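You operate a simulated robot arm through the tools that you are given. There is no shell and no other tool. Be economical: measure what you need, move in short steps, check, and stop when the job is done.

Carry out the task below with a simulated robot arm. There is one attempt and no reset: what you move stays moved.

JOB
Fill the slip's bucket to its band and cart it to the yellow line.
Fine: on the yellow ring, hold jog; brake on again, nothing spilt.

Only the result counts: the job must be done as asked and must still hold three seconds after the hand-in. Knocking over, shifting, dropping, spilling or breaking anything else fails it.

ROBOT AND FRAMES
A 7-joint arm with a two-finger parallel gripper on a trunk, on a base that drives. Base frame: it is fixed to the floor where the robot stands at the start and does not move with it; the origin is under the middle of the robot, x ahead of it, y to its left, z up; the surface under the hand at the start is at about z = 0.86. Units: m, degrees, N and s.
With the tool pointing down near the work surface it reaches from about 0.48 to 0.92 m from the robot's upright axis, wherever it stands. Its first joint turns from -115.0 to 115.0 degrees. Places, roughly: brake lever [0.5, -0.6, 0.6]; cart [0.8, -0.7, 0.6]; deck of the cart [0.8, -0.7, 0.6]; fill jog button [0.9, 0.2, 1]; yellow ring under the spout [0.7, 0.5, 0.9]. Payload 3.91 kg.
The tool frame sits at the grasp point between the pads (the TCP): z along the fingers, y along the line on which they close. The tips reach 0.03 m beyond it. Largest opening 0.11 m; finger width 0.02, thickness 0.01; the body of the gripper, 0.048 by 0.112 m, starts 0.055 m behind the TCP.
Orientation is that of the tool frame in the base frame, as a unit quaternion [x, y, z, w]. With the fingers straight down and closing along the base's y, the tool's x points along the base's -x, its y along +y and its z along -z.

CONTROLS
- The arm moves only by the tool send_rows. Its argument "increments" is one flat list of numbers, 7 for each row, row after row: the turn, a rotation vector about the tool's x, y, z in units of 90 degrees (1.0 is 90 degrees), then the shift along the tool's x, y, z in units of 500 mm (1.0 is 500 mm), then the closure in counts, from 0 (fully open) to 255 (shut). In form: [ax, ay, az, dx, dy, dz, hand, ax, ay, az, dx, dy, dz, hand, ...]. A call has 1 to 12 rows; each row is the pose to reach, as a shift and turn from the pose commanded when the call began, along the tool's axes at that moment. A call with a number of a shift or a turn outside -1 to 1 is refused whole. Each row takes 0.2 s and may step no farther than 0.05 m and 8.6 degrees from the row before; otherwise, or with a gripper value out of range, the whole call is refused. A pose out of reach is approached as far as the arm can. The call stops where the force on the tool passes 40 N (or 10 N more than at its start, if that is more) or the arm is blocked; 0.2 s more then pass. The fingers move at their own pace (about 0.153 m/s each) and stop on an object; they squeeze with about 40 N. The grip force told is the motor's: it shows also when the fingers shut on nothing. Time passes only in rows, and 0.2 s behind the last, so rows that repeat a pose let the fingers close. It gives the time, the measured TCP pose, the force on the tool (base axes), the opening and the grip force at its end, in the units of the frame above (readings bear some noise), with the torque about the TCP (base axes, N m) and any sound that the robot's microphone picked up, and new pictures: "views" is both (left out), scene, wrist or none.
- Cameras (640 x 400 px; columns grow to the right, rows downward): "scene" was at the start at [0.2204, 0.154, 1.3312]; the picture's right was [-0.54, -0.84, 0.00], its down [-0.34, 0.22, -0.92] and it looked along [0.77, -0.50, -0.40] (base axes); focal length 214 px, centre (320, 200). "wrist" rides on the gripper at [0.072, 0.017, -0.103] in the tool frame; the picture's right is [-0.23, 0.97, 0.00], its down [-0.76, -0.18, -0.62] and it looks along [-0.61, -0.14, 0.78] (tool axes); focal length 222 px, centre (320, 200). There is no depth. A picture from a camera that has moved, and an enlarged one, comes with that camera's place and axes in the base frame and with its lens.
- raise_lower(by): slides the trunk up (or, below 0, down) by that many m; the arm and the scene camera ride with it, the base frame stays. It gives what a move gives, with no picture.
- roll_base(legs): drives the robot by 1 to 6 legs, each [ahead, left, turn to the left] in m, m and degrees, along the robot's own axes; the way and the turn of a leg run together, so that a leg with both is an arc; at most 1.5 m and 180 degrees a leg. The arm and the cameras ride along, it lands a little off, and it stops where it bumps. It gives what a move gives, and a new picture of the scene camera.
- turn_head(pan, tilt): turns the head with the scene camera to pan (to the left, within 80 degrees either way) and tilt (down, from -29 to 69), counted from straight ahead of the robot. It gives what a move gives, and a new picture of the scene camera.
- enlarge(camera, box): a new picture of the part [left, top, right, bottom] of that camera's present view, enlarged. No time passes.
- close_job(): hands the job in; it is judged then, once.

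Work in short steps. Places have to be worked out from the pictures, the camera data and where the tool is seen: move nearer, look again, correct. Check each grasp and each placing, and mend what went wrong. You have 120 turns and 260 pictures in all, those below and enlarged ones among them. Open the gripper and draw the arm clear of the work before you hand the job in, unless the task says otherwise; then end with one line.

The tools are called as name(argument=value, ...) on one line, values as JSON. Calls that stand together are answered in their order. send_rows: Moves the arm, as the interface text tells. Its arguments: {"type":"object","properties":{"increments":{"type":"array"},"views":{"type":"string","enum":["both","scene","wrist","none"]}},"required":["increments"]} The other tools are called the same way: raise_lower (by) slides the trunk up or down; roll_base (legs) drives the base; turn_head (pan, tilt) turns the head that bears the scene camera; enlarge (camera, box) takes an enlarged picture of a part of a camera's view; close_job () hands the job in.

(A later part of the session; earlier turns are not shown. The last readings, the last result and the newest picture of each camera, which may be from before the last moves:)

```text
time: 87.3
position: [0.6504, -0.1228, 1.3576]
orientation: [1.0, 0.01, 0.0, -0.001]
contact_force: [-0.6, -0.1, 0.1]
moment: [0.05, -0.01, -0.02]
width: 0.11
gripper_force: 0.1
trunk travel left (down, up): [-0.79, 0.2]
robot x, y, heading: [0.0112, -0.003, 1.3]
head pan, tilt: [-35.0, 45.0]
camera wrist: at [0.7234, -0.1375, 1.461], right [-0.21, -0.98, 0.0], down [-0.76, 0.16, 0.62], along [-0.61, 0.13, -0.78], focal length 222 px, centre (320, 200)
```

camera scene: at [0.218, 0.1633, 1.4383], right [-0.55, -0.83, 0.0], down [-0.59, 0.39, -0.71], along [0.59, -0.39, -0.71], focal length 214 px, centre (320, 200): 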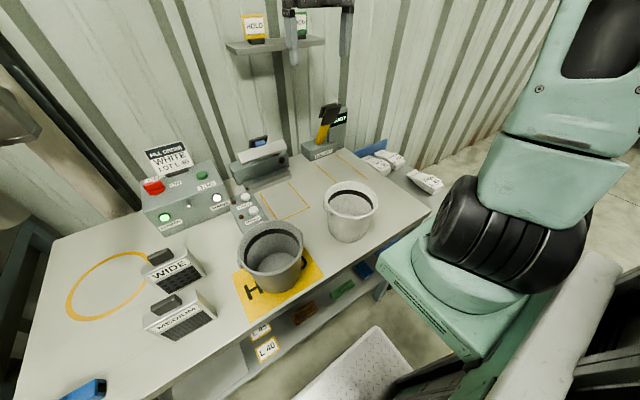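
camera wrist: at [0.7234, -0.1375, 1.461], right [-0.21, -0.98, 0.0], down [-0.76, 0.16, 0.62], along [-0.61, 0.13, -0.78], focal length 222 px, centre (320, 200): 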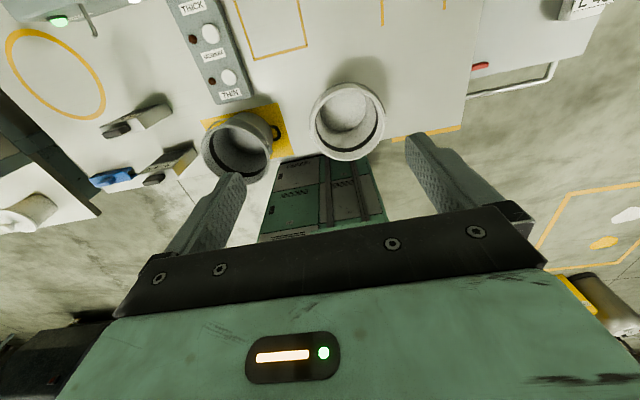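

enlarge(camera="wrist", box=[270, 60, 430, 170])

enlarge(camera="scene", box=[300, 150, 420, 260])

enlarge(camera="wrist", box=[370, 20, 640, 260])

```text
3.64 times, centred on (350, 115) of wrist
camera zoom: at [0.7234, -0.1375, 1.461], right [-0.21, -0.98, 0.0], down [-0.76, 0.16, 0.62], along [-0.61, 0.13, -0.78], focal length 808 px, centre (211, 509)
```

zoom: 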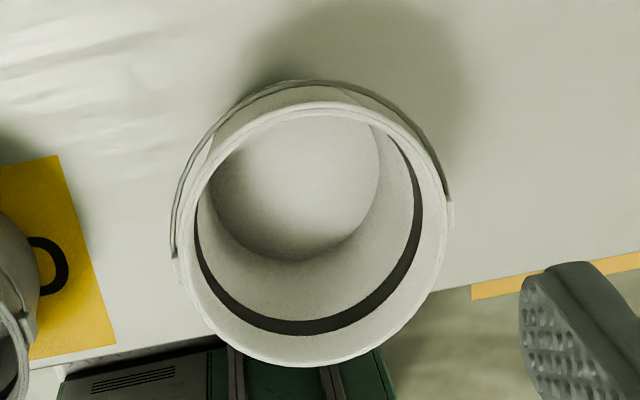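

```text
3.64 times, centred on (360, 205) of scene
camera zoom: at [0.2179, 0.1632, 1.4383], right [-0.55, -0.83, 0.0], down [-0.59, 0.39, -0.71], along [0.59, -0.39, -0.71], focal length 780 px, centre (174, 182)
```

zoom: 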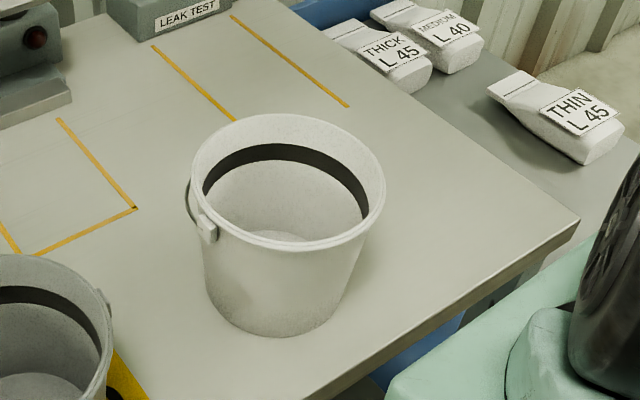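

```text
1.67 times, centred on (505, 140) of wrist
camera zoom: at [0.7234, -0.1375, 1.461], right [-0.21, -0.98, 0.0], down [-0.76, 0.16, 0.62], along [-0.61, 0.13, -0.78], focal length 370 px, centre (12, 300)
```

zoom: 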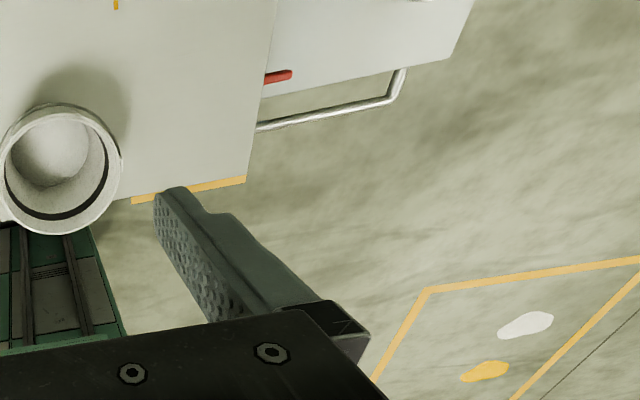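

The rim centre is near (0.542,-0.162), rim z≈0.986, and the bail apex near x≈0.62. I lower the wrist for a close look at the bail.

send_rows(increments=[0, 0, 0, 0.03, 0.02, 0.09, 0, 0, 0, 0, 0.06, 0.04, 0.18, 0, 0, 0, 0, 0.09, 0.06, 0.27, 0, 0, 0, 0, 0.12, 0.084, 0.36, 0, 0, 0, 0, 0.14, 0.084, 0.42, 0], views="wrist")

enlarge(camera="wrist", box=[200, 60, 440, 220])

```text
time: 88.5
position: [0.7186, -0.1647, 1.1475]
orientation: [1.0, 0.009, 0.0, -0.001]
contact_force: [-0.4, 0.4, 0.5]
moment: [-0.01, -0.01, -0.01]
width: 0.11
gripper_force: 0.2
trunk travel left (down, up): [-0.79, 0.2]
robot x, y, heading: [0.0135, 0.0019, 1.8]
head pan, tilt: [-35.0, 45.0]
camera wrist: at [0.792, -0.1794, 1.2516], right [-0.21, -0.98, 0.0], down [-0.76, 0.16, 0.62], along [-0.61, 0.13, -0.78], focal length 222 px, centre (320, 200)
```

wrist: 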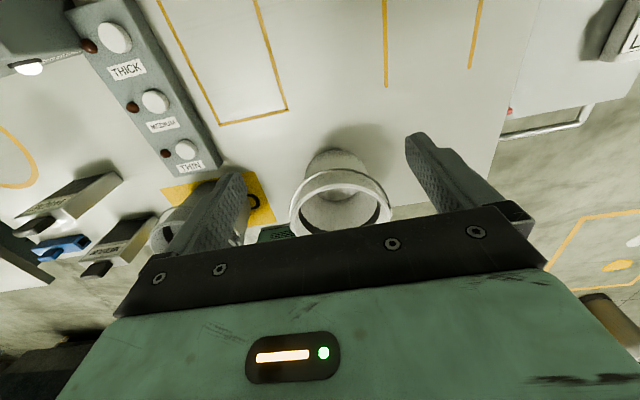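

```text
2.50 times, centred on (320, 140) of wrist
camera zoom: at [0.792, -0.1794, 1.2516], right [-0.21, -0.98, 0.0], down [-0.76, 0.16, 0.62], along [-0.61, 0.13, -0.78], focal length 555 px, centre (320, 350)
```

zoom: 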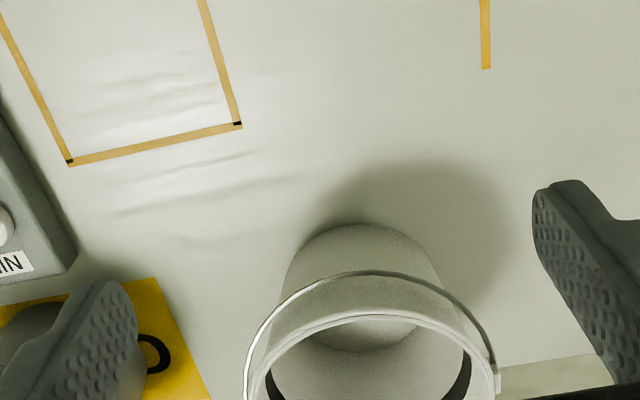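

The bail is close against the far wall, so I'll first grip the rim at its +x side (closing along x), then carry and turn the empty bucket 180° so that the bail faces the robot. Yawing the tool 90° above the rim.

send_rows(increments=[0, 0, -0.09, -0.02, 0, 0.01, 0, 0, 0, -0.18, -0.04, 0, 0.02, 0, 0, 0, -0.27, -0.06, 0, 0.03, 0, 0, 0, -0.36, -0.08, 0, 0.04, 0, 0, 0, -0.45, -0.1, 0, 0.05, 0, 0, 0, -0.54, -0.12, 0, 0.06, 0, 0, 0, -0.63, -0.14, 0.003, 0.07, 0, 0, 0, -0.72, -0.16, 0.003, 0.08, 0, 0, 0, -0.81, -0.18, 0.003, 0.09, 0, 0, 0, -0.9, -0.203, 0.003, 0.095, 0, 0, 0, -0.99, -0.203, 0.003, 0.095, 0], views="both")

```text
time: 90.9
position: [0.6172, -0.1682, 1.1002]
orientation: [0.705, 0.709, 0.001, -0.001]
contact_force: [-0.3, -0.1, 0.6]
moment: [0.03, 0.0, 0.06]
width: 0.1101
gripper_force: 0.0
trunk travel left (down, up): [-0.79, 0.2]
robot x, y, heading: [0.0108, 0.0009, 1.5]
head pan, tilt: [-35.0, 45.0]
camera scene: at [0.2179, 0.1633, 1.4383], right [-0.55, -0.83, 0.0], down [-0.59, 0.39, -0.71], along [0.59, -0.39, -0.71], focal length 214 px, centre (320, 200)
camera wrist: at [0.6356, -0.0942, 1.2036], right [0.97, -0.22, 0.0], down [-0.17, -0.76, 0.62], along [-0.14, -0.61, -0.78], focal length 222 px, centre (320, 200)
```

scene: 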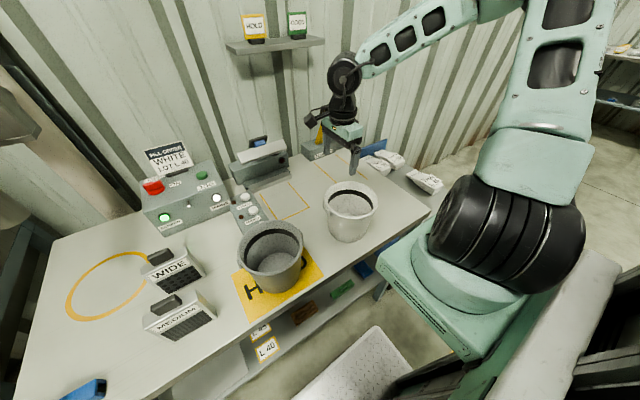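
wrist: 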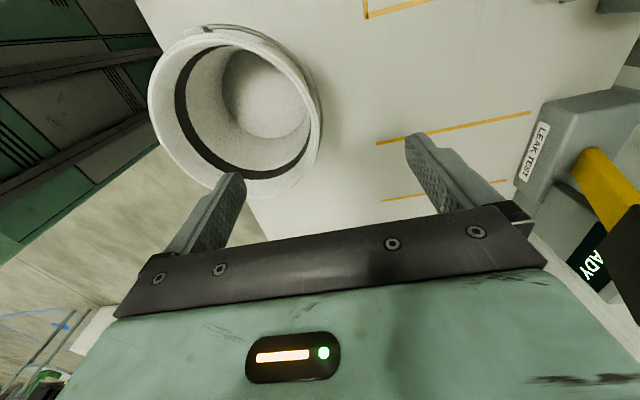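

Rim +x edge at about (0.618,-0.16). Descend to z≈1.0 and close on the rim.

send_rows(increments=[0, 0, 0, 0, 0, 0.08, 0, 0, 0, 0, 0, 0, 0.15, 0, 0, 0, 0, 0, 0, 0.2, 0, 0, 0, 0, 0, 0, 0.2, 255, 0, 0, 0, 0, 0, 0.2, 255, 0, 0, 0, 0, 0, 0.2, 255], views="both")

```text
time: 92.3
position: [0.6182, -0.1676, 1.0003]
orientation: [0.707, 0.708, 0.0, 0.001]
contact_force: [-1.7, 0.2, 10.5]
moment: [-0.69, 1.32, -0.07]
width: 0.0053
gripper_force: 40.2
trunk travel left (down, up): [-0.79, 0.2]
robot x, y, heading: [0.0128, 0.002, 1.6]
head pan, tilt: [-35.0, 45.0]
camera scene: at [0.2175, 0.1634, 1.4385], right [-0.55, -0.83, 0.0], down [-0.59, 0.39, -0.71], along [0.59, -0.39, -0.71], focal length 214 px, centre (320, 200)
camera wrist: at [0.6355, -0.0937, 1.1039], right [0.97, -0.22, 0.0], down [-0.18, -0.76, 0.62], along [-0.14, -0.61, -0.78], focal length 222 px, centre (320, 200)
```

scene: 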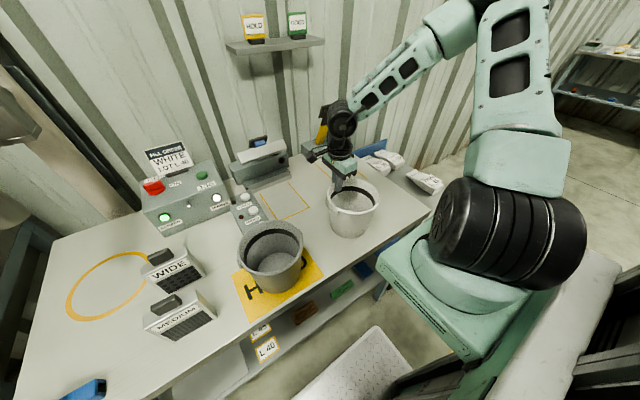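
wrist: 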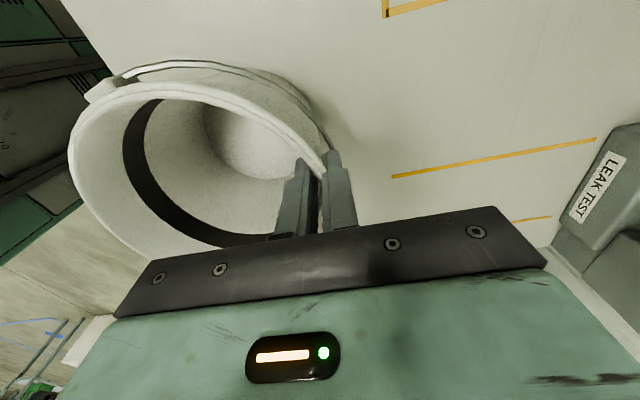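

Rim gripped (5 mm wall). Lift 0.06 m and check the sag.

send_rows(increments=[0, 0, 0, 0, 0, -0.04, 255, 0, 0, 0, 0, 0, -0.08, 255, 0, 0, 0, 0, 0, -0.12, 255, 0, 0, 0, 0, 0, -0.12, 255], views="both")

```text
time: 93.3
position: [0.6216, -0.1676, 1.0578]
orientation: [0.706, 0.708, 0.001, 0.0]
contact_force: [-0.7, 0.3, -2.9]
moment: [0.05, -0.13, 0.01]
width: 0.0031
gripper_force: 39.6
trunk travel left (down, up): [-0.79, 0.2]
robot x, y, heading: [0.0126, -0.0013, 1.5]
head pan, tilt: [-35.0, 45.0]
camera scene: at [0.218, 0.1632, 1.4383], right [-0.55, -0.83, 0.0], down [-0.59, 0.39, -0.71], along [0.59, -0.39, -0.71], focal length 214 px, centre (320, 200)
camera wrist: at [0.638, -0.0939, 1.1624], right [0.97, -0.22, 0.0], down [-0.18, -0.76, 0.62], along [-0.14, -0.61, -0.78], focal length 222 px, centre (320, 200)
```

scene: 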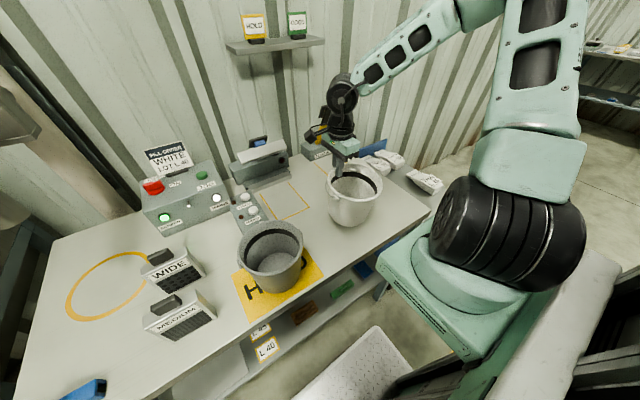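
wrist: 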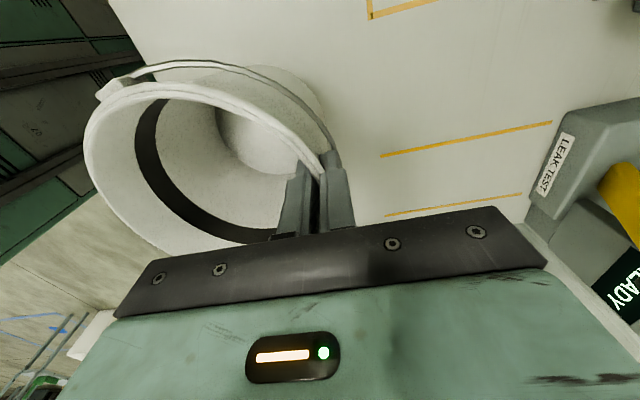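

Held well (~0.3 kg). Raise the trunk, then yaw 180° so that the bail and gripper face the robot side.

raise_lower(by=0.19)

send_rows(increments=[0, 0, -0.09, 0, -0.02, 0, 255, 0, 0, -0.18, 0, -0.04, 0, 255, 0, 0, -0.27, 0, -0.06, 0, 255, 0, 0, -0.36, 0, -0.08, 0, 255, 0, 0, -0.45, 0, -0.1, 0, 255, 0, 0, -0.54, 0, -0.12, 0, 255, 0, 0, -0.63, 0, -0.14, 0, 255, 0, 0, -0.72, 0, -0.16, 0, 255, 0, 0, -0.81, 0, -0.18, 0, 255, 0, 0, -0.9, 0, -0.2, 0, 255, 0, 0, -0.99, 0, -0.2, 0, 255], views="none")

send_rows(increments=[0, 0, -0.09, 0, 0, 0, 255, 0, 0, -0.18, 0, 0, 0, 255, 0, 0, -0.27, 0, 0, 0, 255, 0, 0, -0.36, 0, 0, 0, 255, 0, 0, -0.45, 0, 0, 0, 255, 0, 0, -0.54, 0, 0, 0, 255, 0, 0, -0.63, 0, 0, 0, 255, 0, 0, -0.72, 0, 0, 0, 255, 0, 0, -0.81, 0, 0, 0, 255, 0, 0, -0.9, 0, 0, 0, 255, 0, 0, -0.99, 0, 0, 0, 255], views="both")

```text
time: 95.4
position: [0.6202, -0.1672, 1.2473]
orientation: [0.706, 0.708, 0.001, 0.0]
contact_force: [-0.7, -0.1, -3.1]
moment: [0.0, -0.12, 0.02]
width: 0.0033
gripper_force: 39.7
trunk travel left (down, up): [-0.98, 0.01]
robot x, y, heading: [0.014, 0.0017, 1.3]
head pan, tilt: [-35.0, 45.0]
```

```text
time: 97.8
position: [0.519, -0.1687, 1.2467]
orientation: [0.005, 1.0, 0.001, 0.0]
contact_force: [0.1, 0.5, -0.8]
moment: [0.11, 0.02, 0.0]
width: 0.0032
gripper_force: 39.8
trunk travel left (down, up): [-0.98, 0.01]
robot x, y, heading: [0.0149, 0.0027, 1.4]
head pan, tilt: [-35.0, 45.0]
```

```text
time: 100.2
position: [0.5041, -0.0836, 1.2785]
orientation: [-0.694, 0.72, 0.001, -0.004]
contact_force: [0.7, 0.8, -1.9]
moment: [0.03, 0.11, 0.02]
width: 0.0035
gripper_force: 40.0
out of reach, approached as far as the arm can: row 9, 10, 11
trunk travel left (down, up): [-0.98, 0.01]
robot x, y, heading: [0.0117, 0.0007, 1.7]
head pan, tilt: [-35.0, 45.0]
camera scene: at [0.2177, 0.1625, 1.6284], right [-0.55, -0.83, 0.0], down [-0.59, 0.39, -0.71], along [0.59, -0.39, -0.71], focal length 214 px, centre (320, 200)
camera wrist: at [0.4847, -0.1528, 1.3833], right [-0.96, 0.26, 0.0], down [0.21, 0.76, 0.62], along [0.16, 0.6, -0.78], focal length 222 px, centre (320, 200)
```

scene: 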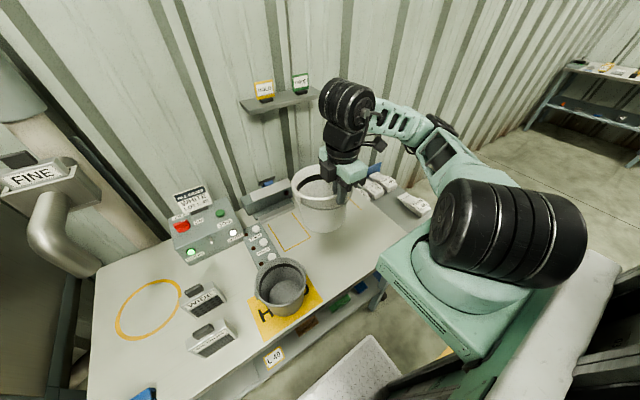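
wrist: 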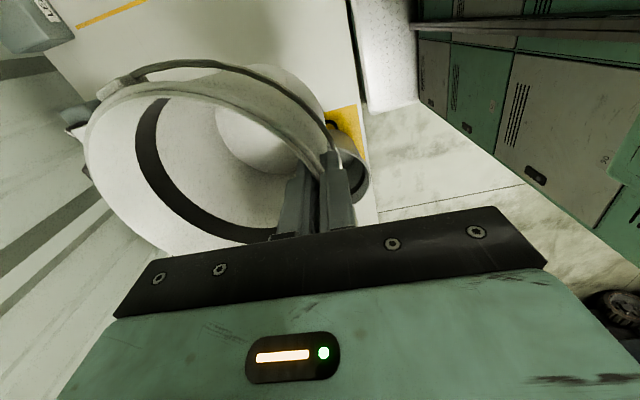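

The bucket now lies on the +x side of the hand. Roll left 0.45 m.

roll_base(legs=[[0, 0.45, 0]])

turn_head(pan=0, tilt=40)

```text
time: 102.9
position: [0.4935, 0.3703, 1.2796]
orientation: [-0.691, 0.722, 0.001, -0.004]
contact_force: [-0.4, -0.3, -1.5]
moment: [-0.04, 0.14, -0.03]
width: 0.0033
gripper_force: 40.0
trunk travel left (down, up): [-0.98, 0.01]
robot x, y, heading: [0.0042, 0.4563, 1.0]
head pan, tilt: [-35.0, 45.0]
camera scene: at [0.2093, 0.6177, 1.6283], right [-0.56, -0.83, 0.0], down [-0.59, 0.4, -0.71], along [0.59, -0.39, -0.71], focal length 214 px, centre (320, 200)
```

scene: 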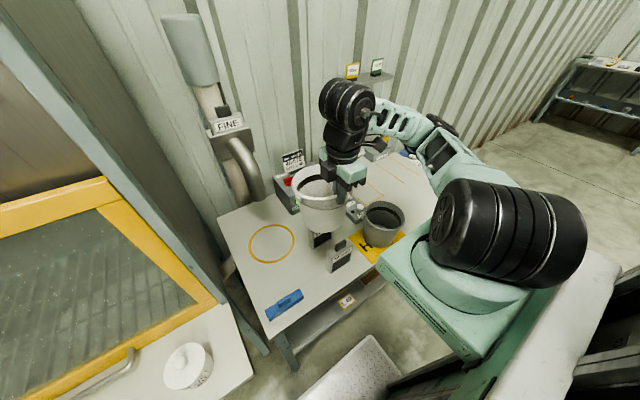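

```text
time: 103.9
position: [0.4932, 0.3706, 1.2788]
orientation: [-0.691, 0.723, 0.001, -0.003]
contact_force: [-0.1, -0.3, -2.1]
moment: [0.01, 0.14, 0.01]
width: 0.0034
gripper_force: 40.6
trunk travel left (down, up): [-0.98, 0.01]
robot x, y, heading: [0.0047, 0.4548, 0.9]
head pan, tilt: [0.0, 40.0]
camera scene: at [0.2268, 0.6647, 1.6355], right [0.02, -1.0, 0.0], down [-0.64, -0.01, -0.77], along [0.77, 0.01, -0.64], focal length 214 px, centre (320, 200)
```

scene: 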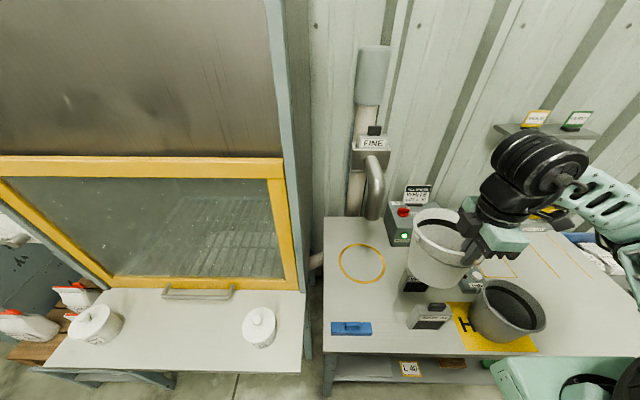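

Shift +y at height, staying clear of the spout, then lower the trunk.

send_rows(increments=[0, 0, 0, -0.08, 0, 0, 255, 0, 0, 0, -0.16, 0, 0, 255, 0, 0, 0, -0.25, -0.012, 0, 255, 0, 0, 0, -0.25, -0.012, 0, 255], views="none")

raise_lower(by=-0.185)

send_rows(increments=[0, 0, 0, 0, 0, 0, 255], views="both")

```text
time: 104.9
position: [0.5029, 0.4963, 1.2795]
orientation: [-0.692, 0.722, 0.001, -0.002]
contact_force: [-0.7, 0.2, -2.8]
moment: [-0.03, 0.17, -0.01]
width: 0.0031
gripper_force: 39.8
trunk travel left (down, up): [-0.98, 0.01]
robot x, y, heading: [0.006, 0.4575, 1.2]
head pan, tilt: [0.0, 40.0]
```

```text
time: 107.0
position: [0.5033, 0.4947, 1.0943]
orientation: [-0.691, 0.723, 0.001, -0.003]
contact_force: [0.4, -0.4, -1.8]
moment: [-0.03, 0.11, -0.01]
width: 0.0032
gripper_force: 40.0
trunk travel left (down, up): [-0.795, 0.195]
robot x, y, heading: [0.0037, 0.4598, 0.8]
head pan, tilt: [0.0, 40.0]
```

```text
time: 107.4
position: [0.5047, 0.4964, 1.0941]
orientation: [-0.692, 0.722, 0.001, -0.003]
contact_force: [0.1, 0.5, -3.6]
moment: [0.02, 0.15, 0.0]
width: 0.0032
gripper_force: 39.9
trunk travel left (down, up): [-0.795, 0.195]
robot x, y, heading: [0.0035, 0.4595, 1.1]
head pan, tilt: [0.0, 40.0]
camera scene: at [0.2268, 0.6649, 1.4505], right [0.02, -1.0, 0.0], down [-0.64, -0.01, -0.77], along [0.77, 0.01, -0.64], focal length 214 px, centre (320, 200)
camera wrist: at [0.4846, 0.4259, 1.1988], right [-0.96, 0.27, 0.0], down [0.21, 0.76, 0.62], along [0.16, 0.6, -0.79], focal length 222 px, centre (320, 200)
```

scene: 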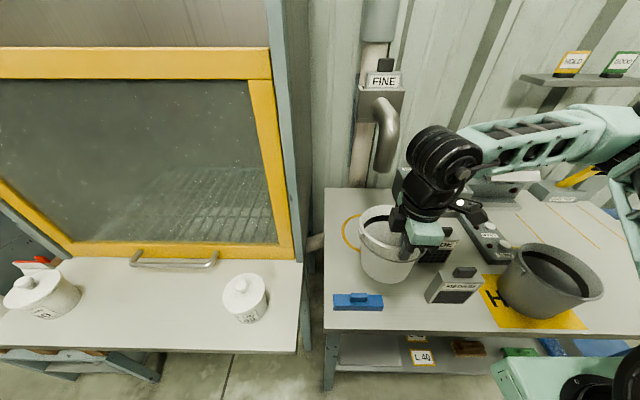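
wrist: 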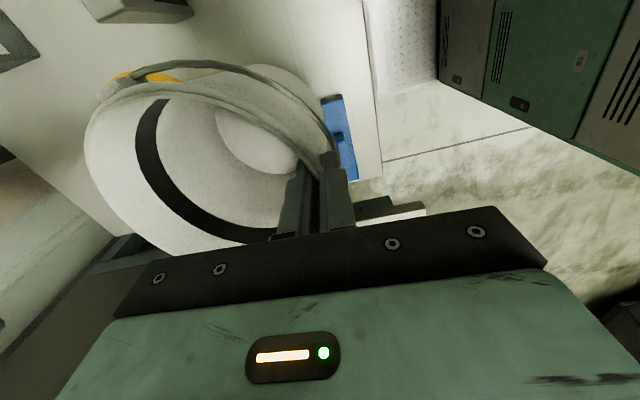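

Move forward 0.108 m (rim stays below the spout tip), then lower to the table.

send_rows(increments=[0, 0, 0, -0.004, -0.08, 0, 255, 0, 0, 0, -0.008, -0.16, 0, 255, 0, 0, 0, -0.01, -0.216, 0, 255, 0, 0, 0, -0.01, -0.216, 0.08, 255, 0, 0, 0, -0.01, -0.216, 0.15, 255, 0, 0, 0, -0.01, -0.216, 0.17, 255, 0, 0, 0, -0.01, -0.216, 0.182, 255], views="both")

```text
time: 109.0
position: [0.5788, 0.501, 1.0664]
orientation: [-0.69, 0.723, 0.0, -0.004]
contact_force: [-0.1, -0.2, -2.5]
moment: [-0.04, 0.15, -0.03]
width: 0.0029
gripper_force: 40.3
out of reach, approached as far as the arm can: row 3, 4, 5, 6, 7
trunk travel left (down, up): [-0.795, 0.195]
robot x, y, heading: [0.003, 0.4581, 0.8]
head pan, tilt: [0.0, 40.0]
camera scene: at [0.2268, 0.6649, 1.4505], right [0.02, -1.0, 0.0], down [-0.64, -0.01, -0.77], along [0.77, 0.01, -0.64], focal length 214 px, centre (320, 200)
camera wrist: at [0.5595, 0.4305, 1.1708], right [-0.96, 0.27, 0.0], down [0.22, 0.76, 0.62], along [0.17, 0.6, -0.79], focal length 222 px, centre (320, 200)
```

scene: 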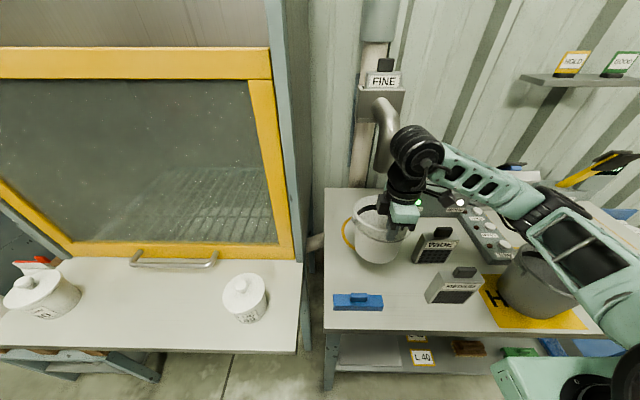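
wrist: 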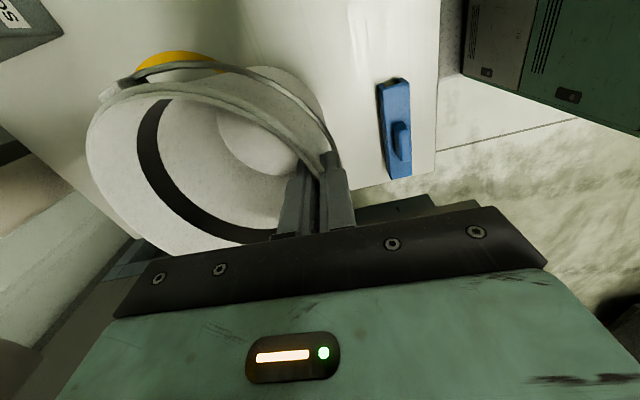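

Arm is at its reach; use the trunk to lower the remaining 0.06 m.

raise_lower(by=-0.058)

send_rows(increments=[0, 0, 0, 0, -0.04, 0, 255, 0, 0, 0, 0, -0.06, 0, 255], views="both")

```text
time: 109.9
position: [0.5785, 0.4998, 1.0091]
orientation: [-0.689, 0.724, -0.001, -0.002]
contact_force: [-2.6, -0.7, 10.6]
moment: [0.11, -0.98, -0.01]
width: 0.0031
gripper_force: 40.0
trunk travel left (down, up): [-0.737, 0.253]
robot x, y, heading: [-0.0015, 0.4579, 1.2]
head pan, tilt: [0.0, 40.0]
```

```text
time: 110.5
position: [0.5782, 0.5011, 1.0094]
orientation: [-0.69, 0.724, 0.0, -0.003]
contact_force: [-4.1, -1.0, 12.4]
moment: [0.14, -1.08, -0.02]
width: 0.0031
gripper_force: 40.0
out of reach, approached as far as the arm can: row 1, 2
trunk travel left (down, up): [-0.737, 0.253]
robot x, y, heading: [0.0004, 0.4569, 0.8]
head pan, tilt: [0.0, 40.0]
camera scene: at [0.2261, 0.6648, 1.3927], right [0.02, -1.0, 0.0], down [-0.64, -0.01, -0.77], along [0.77, 0.01, -0.64], focal length 214 px, centre (320, 200)
camera wrist: at [0.5589, 0.4305, 1.1133], right [-0.96, 0.27, 0.0], down [0.22, 0.76, 0.62], along [0.17, 0.6, -0.79], focal length 222 px, centre (320, 200)
```

scene: 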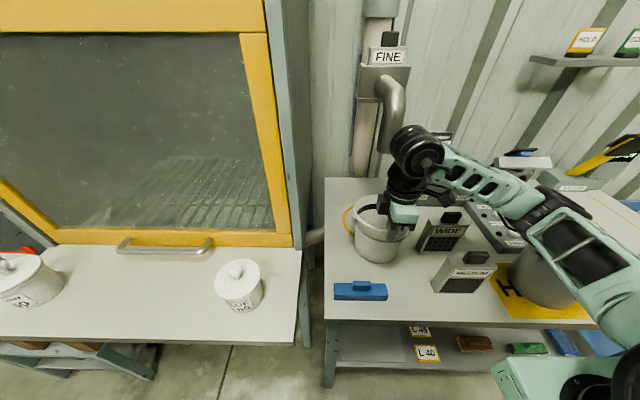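
wrist: 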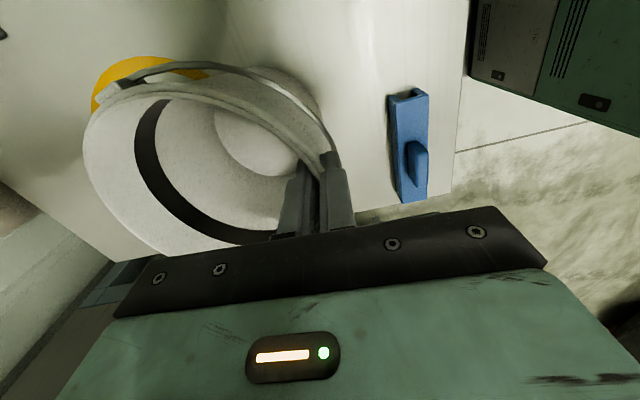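

The bucket touches the table. I use the base to push it forward 0.06 m (gripper remains short of the spout).

roll_base(legs=[[0.06, 0, 0]])

```text
time: 111.5
position: [0.6394, 0.501, 1.0079]
orientation: [-0.69, 0.724, 0.0, -0.003]
contact_force: [0.8, 0.4, 7.9]
moment: [0.19, -1.19, 0.02]
width: 0.0031
gripper_force: 40.5
trunk travel left (down, up): [-0.737, 0.253]
robot x, y, heading: [0.0659, 0.4522, 1.2]
head pan, tilt: [0.0, 40.0]
camera scene: at [0.2869, 0.6661, 1.3925], right [0.02, -1.0, 0.0], down [-0.64, -0.01, -0.77], along [0.77, 0.01, -0.64], focal length 214 px, centre (320, 200)
```

scene: 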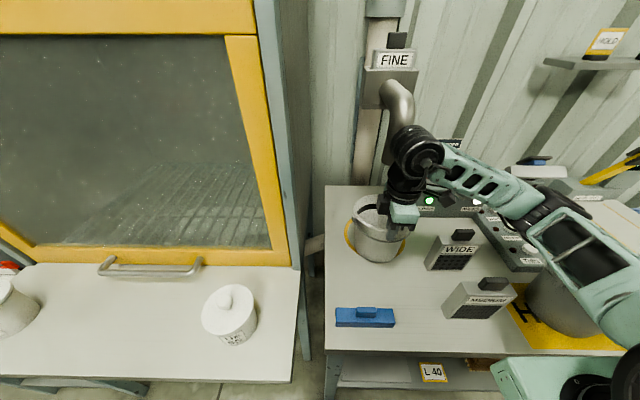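

Bucket centre is about x≈0.716. Open, rise and look.

send_rows(increments=[0, 0, 0, 0, 0, 0.006, 255, 0, 0, 0, 0, 0, 0.006, 0, 0, 0, 0, 0, 0, 0.006, 0, 0, 0, 0, 0, 0, 0.006, 0, 0, 0, 0, 0, 0, -0.08, 0, 0, 0, 0, 0, 0.05, -0.16, 0, 0, 0, 0, 0, 0.15, -0.2, 0], views="both")

```text
refused: row 7 steps farther than a row can; nothing moved
```

send_rows(increments=[0, 0, 0, 0, 0, 0.006, 255, 0, 0, 0, 0, 0, 0.006, 0, 0, 0, 0, 0, 0, 0.006, 0, 0, 0, 0, 0, 0, 0.006, 0, 0, 0, 0, 0, 0, -0.07, 0, 0, 0, 0, 0, 0.04, -0.14, 0, 0, 0, 0, 0, 0.12, -0.16, 0], views="both")

```text
time: 113.1
position: [0.577, 0.5071, 1.0875]
orientation: [-0.69, 0.724, -0.001, -0.004]
contact_force: [0.8, 0.1, -0.6]
moment: [0.01, 0.02, -0.02]
width: 0.11
gripper_force: 0.0
trunk travel left (down, up): [-0.737, 0.253]
robot x, y, heading: [0.0627, 0.4574, 1.0]
head pan, tilt: [0.0, 40.0]
camera scene: at [0.2876, 0.666, 1.3924], right [0.02, -1.0, 0.0], down [-0.64, -0.01, -0.77], along [0.77, 0.01, -0.64], focal length 214 px, centre (320, 200)
camera wrist: at [0.5575, 0.4368, 1.1923], right [-0.96, 0.28, 0.0], down [0.22, 0.76, 0.62], along [0.17, 0.59, -0.79], focal length 222 px, centre (320, 200)
```

scene: 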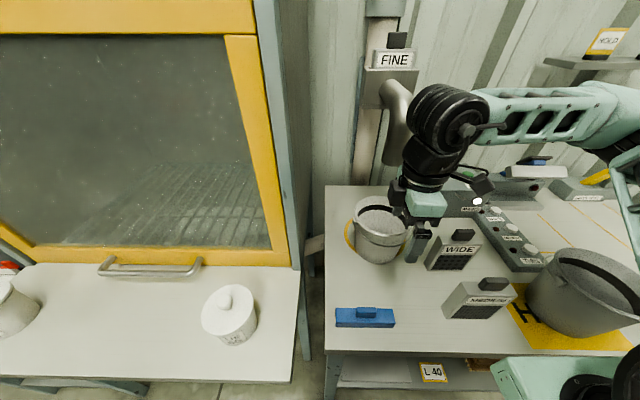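
wrist: 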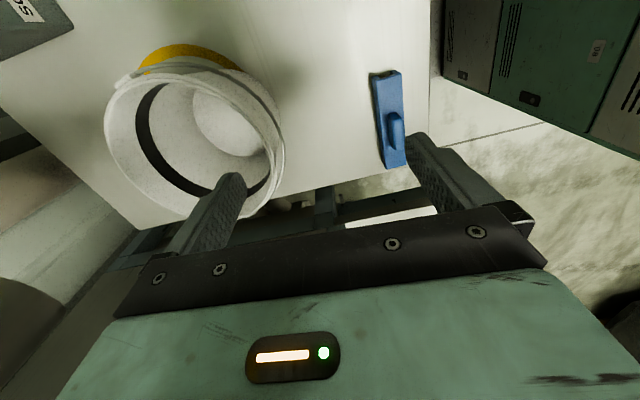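

The bucket stands free at about (0.705, 0.505). I'll yaw back to the standard orientation with closed fingers, and push it the remaining ~45 mm.

send_rows(increments=[0, 0, 0.09, 0, 0.01, 0, 255, 0, 0, 0.18, 0, 0.02, 0, 255, 0, 0, 0.27, 0, 0.02, 0, 255, 0, 0, 0.36, 0, 0.02, 0, 255, 0, 0, 0.45, 0, 0.02, 0, 255, 0, 0, 0.54, 0, 0.02, 0, 255, 0, 0, 0.63, 0, 0.02, 0, 255, 0, 0, 0.72, 0, 0.02, 0, 255, 0, 0, 0.81, 0, 0.02, 0, 255, 0, 0, 0.9, 0, 0.02, 0, 255, 0, 0, 0.971, 0, 0.02, 0, 255], views="both")

```text
time: 115.5
position: [0.5712, 0.5042, 1.0885]
orientation: [0.003, 1.0, -0.003, -0.002]
contact_force: [-0.4, 0.5, 0.0]
moment: [0.0, 0.0, -0.01]
width: 0.0001
gripper_force: 37.6
trunk travel left (down, up): [-0.737, 0.253]
robot x, y, heading: [0.0607, 0.4549, 1.3]
head pan, tilt: [0.0, 40.0]
camera scene: at [0.2872, 0.6661, 1.3925], right [0.02, -1.0, 0.0], down [-0.64, -0.01, -0.77], along [0.77, 0.01, -0.64], focal length 214 px, centre (320, 200)
camera wrist: at [0.4991, 0.5243, 1.1929], right [0.23, 0.97, -0.01], down [0.76, -0.18, 0.62], along [0.6, -0.15, -0.78], focal length 222 px, centre (320, 200)
```

scene: 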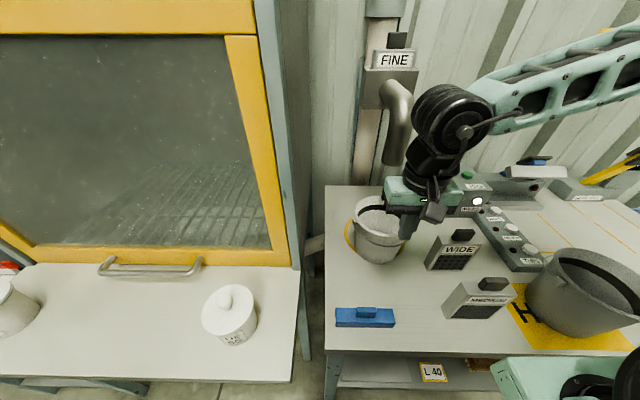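
wrist: 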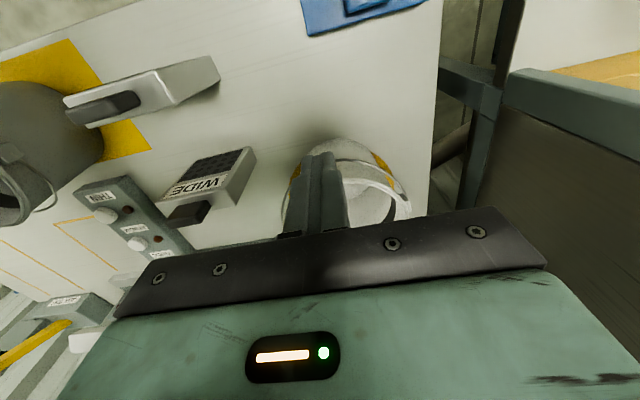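

Lower in front of the bucket (TCP z 0.948) and push to x≈0.665, drifting slightly to -y.

send_rows(increments=[0, 0, 0, 0, 0.02, 0.08, 255, 0, 0, 0, 0, 0.02, 0.17, 255, 0, 0, 0, 0, 0.02, 0.25, 255, 0, 0, 0, 0, 0.02, 0.281, 255, 0, 0, 0, -0.05, 0.02, 0.281, 255, 0, 0, 0, -0.1, 0.015, 0.281, 255, 0, 0, 0, -0.14, 0.005, 0.281, 255, 0, 0, 0, -0.17, -0.005, 0.281, 255, 0, 0, 0, -0.188, -0.012, 0.281, 255], views="both")

```text
time: 117.5
position: [0.6655, 0.4951, 0.9467]
orientation: [0.001, 1.0, -0.003, -0.002]
contact_force: [-0.4, -0.6, 0.0]
moment: [-0.01, 0.02, 0.0]
width: 0.0
gripper_force: 37.7
trunk travel left (down, up): [-0.737, 0.253]
robot x, y, heading: [0.0617, 0.4565, 0.9]
head pan, tilt: [0.0, 40.0]
camera scene: at [0.2871, 0.6662, 1.3925], right [0.02, -1.0, 0.0], down [-0.64, -0.01, -0.77], along [0.77, 0.01, -0.64], focal length 214 px, centre (320, 200)
camera wrist: at [0.5937, 0.5149, 1.0516], right [0.23, 0.97, -0.01], down [0.76, -0.18, 0.62], along [0.6, -0.15, -0.78], focal length 222 px, centre (320, 200)
```

scene: 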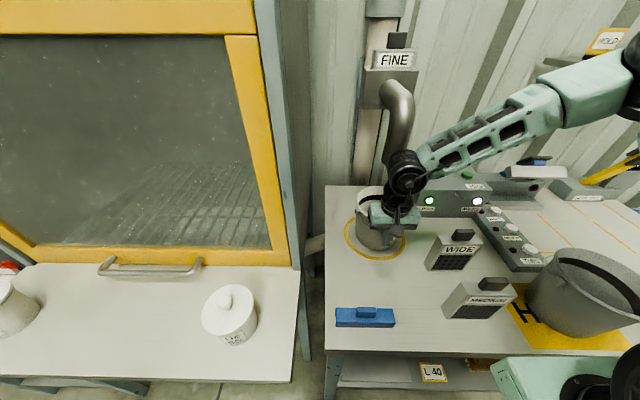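
wrist: 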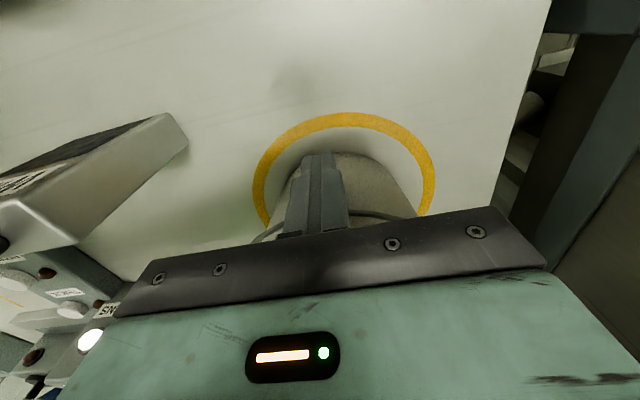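

The bucket stands inside the ring. Withdraw and check.

send_rows(increments=[0, 0, 0, 0.06, 0, 0, 255, 0, 0, 0, 0.12, 0, 0, 255, 0, 0, 0, 0.14, 0, -0.09, 255, 0, 0, 0, 0.14, 0.0, -0.18, 255, 0, 0, 0, 0.14, -0.06, -0.26, 255, 0, 0, 0, 0.14, -0.12, -0.34, 255, 0, 0, 0, 0.14, -0.2, -0.38, 255, 0, 0, 0, 0.14, -0.29, -0.4, 255], views="both")

enlarge(camera="scene", box=[320, 140, 480, 280])

```text
time: 119.3
position: [0.5931, 0.357, 1.1493]
orientation: [0.001, 1.0, -0.002, -0.001]
contact_force: [0.6, 0.6, 0.6]
moment: [0.0, 0.03, 0.02]
width: 0.0001
gripper_force: 38.1
trunk travel left (down, up): [-0.737, 0.253]
robot x, y, heading: [0.0613, 0.4566, 1.0]
head pan, tilt: [0.0, 40.0]
camera scene: at [0.2872, 0.6669, 1.3924], right [0.02, -1.0, 0.0], down [-0.64, -0.01, -0.77], along [0.77, 0.01, -0.64], focal length 214 px, centre (320, 200)
camera wrist: at [0.5218, 0.3767, 1.2535], right [0.23, 0.97, -0.01], down [0.76, -0.18, 0.62], along [0.6, -0.15, -0.78], focal length 222 px, centre (320, 200)
```

scene: 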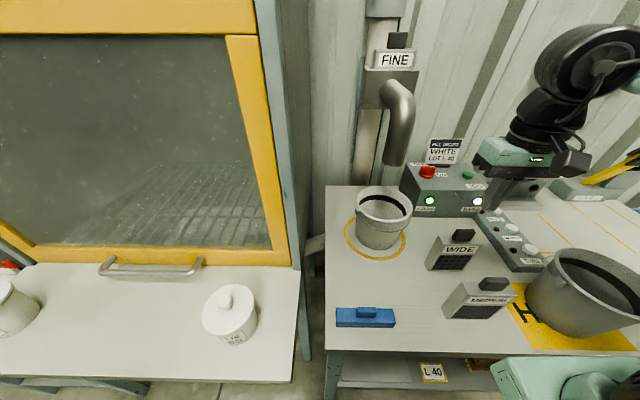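
wrist: 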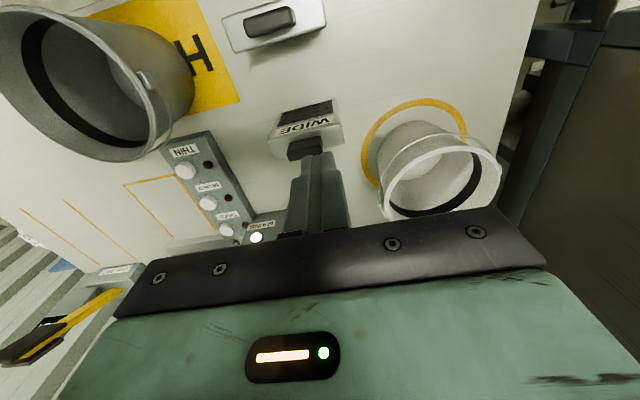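

```text
2.86 times, centred on (400, 210) of scene
camera zoom: at [0.2872, 0.6669, 1.3924], right [0.02, -1.0, 0.0], down [-0.64, -0.01, -0.77], along [0.77, 0.01, -0.64], focal length 613 px, centre (91, 171)
```

zoom: 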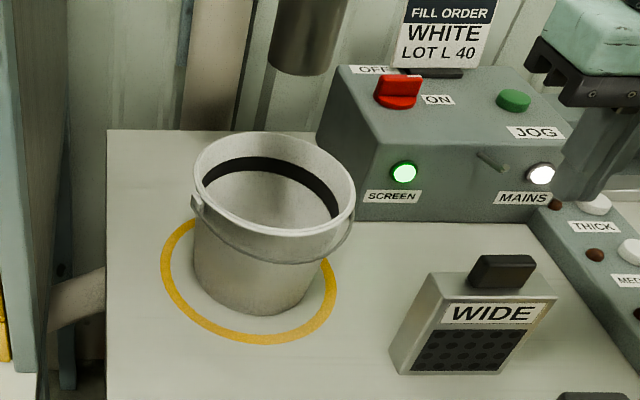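

Bucket is centred under the spout (≈0.75, 0.49). JOG is at about (0.901, 0.183, 0.997). I roll right 0.2 m to reach it comfortably and look at the bucket from there.

roll_base(legs=[[0, -0.2, 0]])

turn_head(pan=5, tilt=42)

```text
time: 120.9
position: [0.5959, 0.1486, 1.1485]
orientation: [0.003, 1.0, -0.003, -0.001]
contact_force: [0.1, 0.1, 0.1]
moment: [-0.02, 0.02, 0.0]
width: 0.0
gripper_force: 37.4
trunk travel left (down, up): [-0.737, 0.253]
robot x, y, heading: [0.0656, 0.2525, 0.7]
head pan, tilt: [0.0, 40.0]
camera scene: at [0.2914, 0.4581, 1.3925], right [0.01, -1.0, 0.0], down [-0.64, -0.01, -0.77], along [0.77, 0.01, -0.64], focal length 214 px, centre (320, 200)
```

scene: 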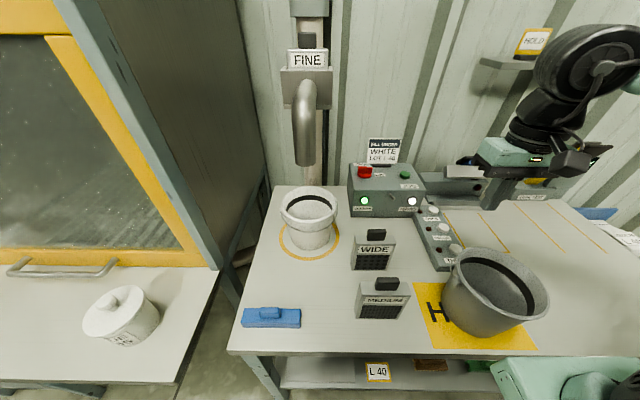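

```text
time: 121.6
position: [0.5963, 0.1477, 1.1491]
orientation: [0.003, 1.0, -0.003, -0.002]
contact_force: [0.0, 0.0, 0.2]
moment: [0.06, -0.02, -0.02]
width: 0.0
gripper_force: 38.2
trunk travel left (down, up): [-0.737, 0.253]
robot x, y, heading: [0.0673, 0.2497, 0.8]
head pan, tilt: [5.0, 42.0]
camera scene: at [0.2896, 0.4653, 1.3896], right [0.1, -0.99, 0.0], down [-0.67, -0.07, -0.74], along [0.74, 0.08, -0.67], focal length 214 px, centre (320, 200)
```

scene: 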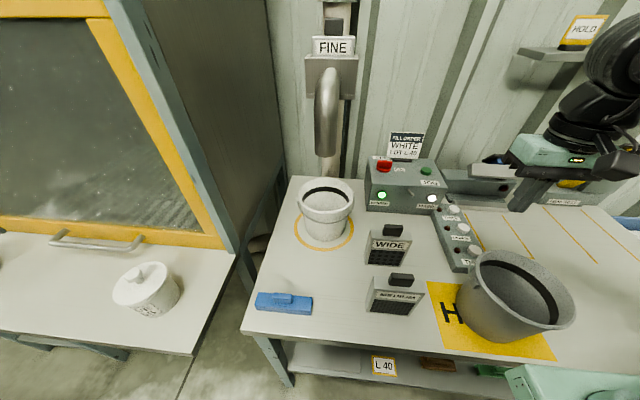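

Approach above JOG with a 20° forward tilt (closed fingers), stopping ~3 cm above it.

send_rows(increments=[0, -0.04, 0, -0.08, 0.01, 0, 255, 0, -0.08, 0, -0.16, 0.02, 0.02, 255, 0, -0.12, 0, -0.24, 0.03, 0.04, 255, 0, -0.16, 0, -0.32, 0.04, 0.06, 255, 0, -0.2, 0, -0.4, 0.05, 0.09, 255, 0, -0.22, 0, -0.48, 0.06, 0.12, 255, 0, -0.22, 0, -0.54, 0.074, 0.15, 255, 0, -0.22, 0, -0.575, 0.074, 0.17, 255], views="both")

enlarge(camera="scene", box=[360, 110, 500, 230])

```text
time: 123.4
position: [0.8818, 0.1827, 1.0623]
orientation: [0.003, 0.985, -0.003, 0.17]
contact_force: [-0.2, -0.4, -0.2]
moment: [0.0, -0.04, -0.01]
width: 0.0001
gripper_force: 37.6
trunk travel left (down, up): [-0.737, 0.253]
robot x, y, heading: [0.0645, 0.2485, 0.8]
head pan, tilt: [5.0, 42.0]
camera scene: at [0.2894, 0.4653, 1.3897], right [0.1, -0.99, 0.0], down [-0.67, -0.07, -0.74], along [0.74, 0.08, -0.67], focal length 214 px, centre (320, 200)
camera wrist: at [0.7809, 0.2017, 1.1365], right [0.22, 0.97, 0.07], down [0.51, -0.18, 0.84], along [0.83, -0.15, -0.53], focal length 222 px, centre (320, 200)
```

scene: 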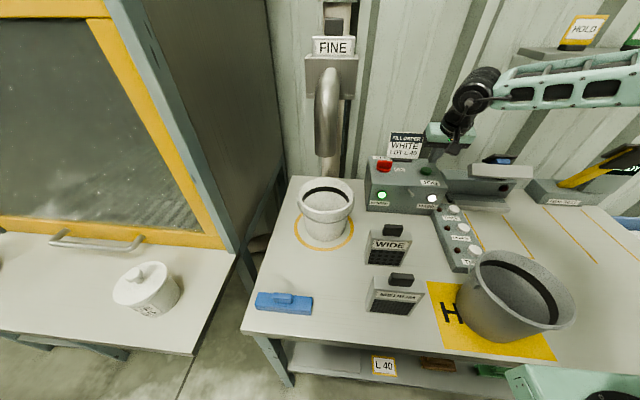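
wrist: 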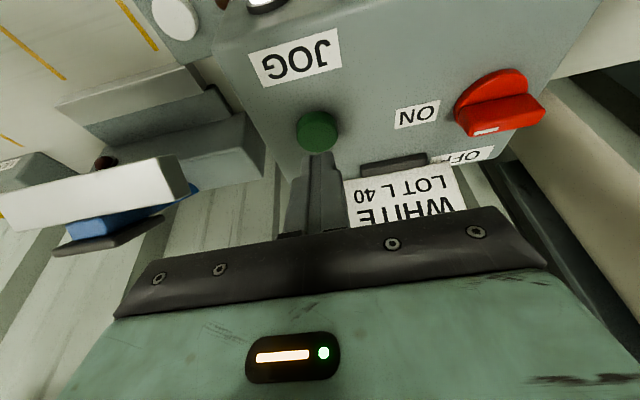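

```text
3.33 times, centred on (430, 170) of scene
camera zoom: at [0.2894, 0.4653, 1.3897], right [0.1, -0.99, 0.0], down [-0.67, -0.07, -0.74], along [0.74, 0.08, -0.67], focal length 715 px, centre (-47, 300)
```

zoom: 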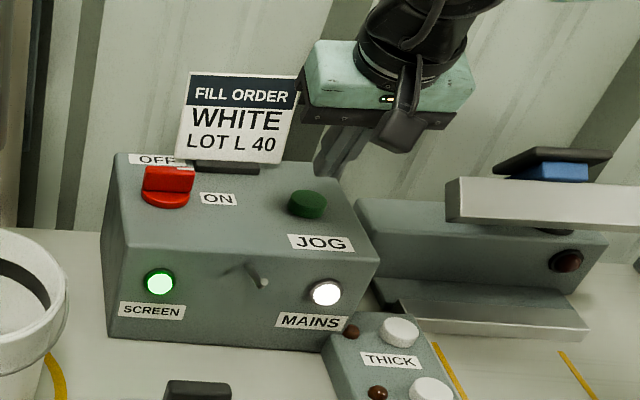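

enlarge(camera="wrist", box=[390, 50, 570, 180])

```text
3.08 times, centred on (480, 115) of wrist
camera zoom: at [0.7809, 0.2017, 1.1365], right [0.22, 0.97, 0.07], down [0.51, -0.18, 0.84], along [0.83, -0.15, -0.53], focal length 684 px, centre (-172, 462)
```

zoom: 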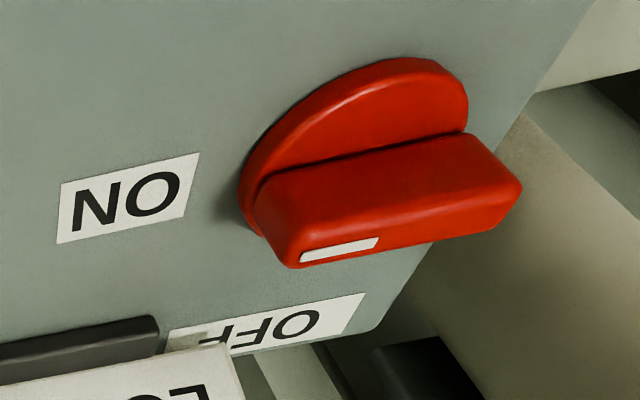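

The knob's mark points to ON and MAINS is lit. I press JOG gently for about 0.6 s, release, and check the effect.

send_rows(increments=[0, 0, 0, 0.008, 0, 0.05, 255, 0, 0, 0, 0.008, 0, 0.075, 255, 0, 0, 0, 0.008, 0, 0.085, 255, 0, 0, 0, 0.008, 0, 0.09, 255, 0, 0, 0, 0.008, 0, 0.04, 255], views="both")

enlarge(camera="scene", box=[280, 150, 380, 250])

```text
time: 124.6
position: [0.8861, 0.1832, 1.0397]
orientation: [0.001, 0.986, -0.002, 0.169]
contact_force: [0.4, 0.8, 0.2]
moment: [0.0, 0.07, 0.0]
width: 0.0001
gripper_force: 38.4
trunk travel left (down, up): [-0.737, 0.253]
robot x, y, heading: [0.0702, 0.2547, 0.9]
head pan, tilt: [5.0, 42.0]
heard: click
camera scene: at [0.29, 0.4653, 1.3893], right [0.1, -0.99, 0.0], down [-0.67, -0.07, -0.74], along [0.74, 0.08, -0.67], focal length 214 px, centre (320, 200)
camera wrist: at [0.7842, 0.2024, 1.1142], right [0.22, 0.97, 0.07], down [0.51, -0.18, 0.84], along [0.83, -0.15, -0.53], focal length 222 px, centre (320, 200)
```

scene: 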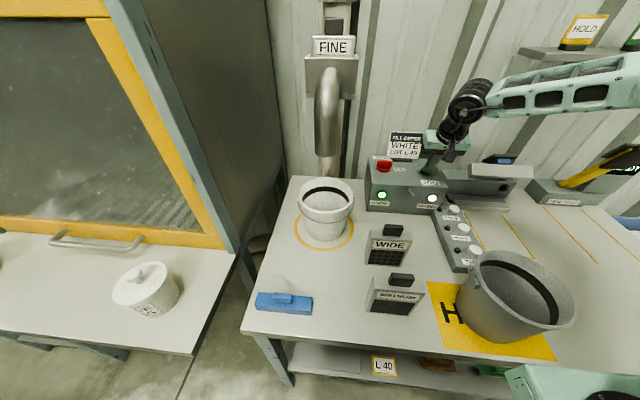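
wrist: 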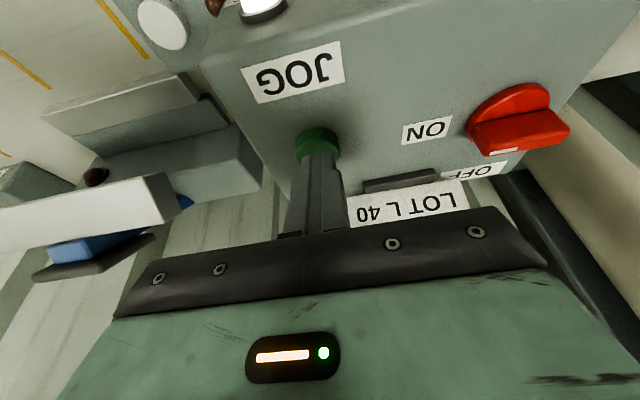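

```text
4.00 times, centred on (330, 200) of scene
camera zoom: at [0.29, 0.4653, 1.3893], right [0.1, -0.99, 0.0], down [-0.67, -0.07, -0.74], along [0.74, 0.08, -0.67], focal length 858 px, centre (280, 200)
```

zoom: 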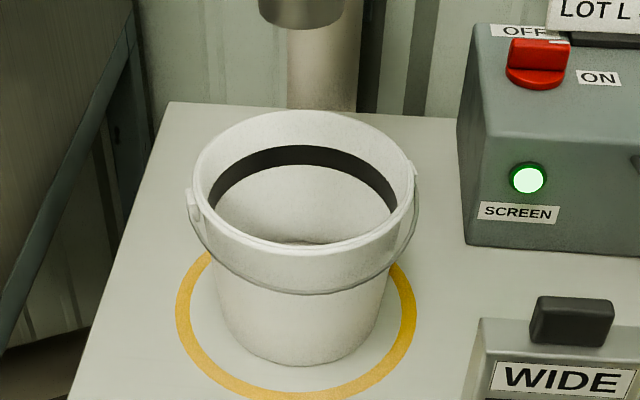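

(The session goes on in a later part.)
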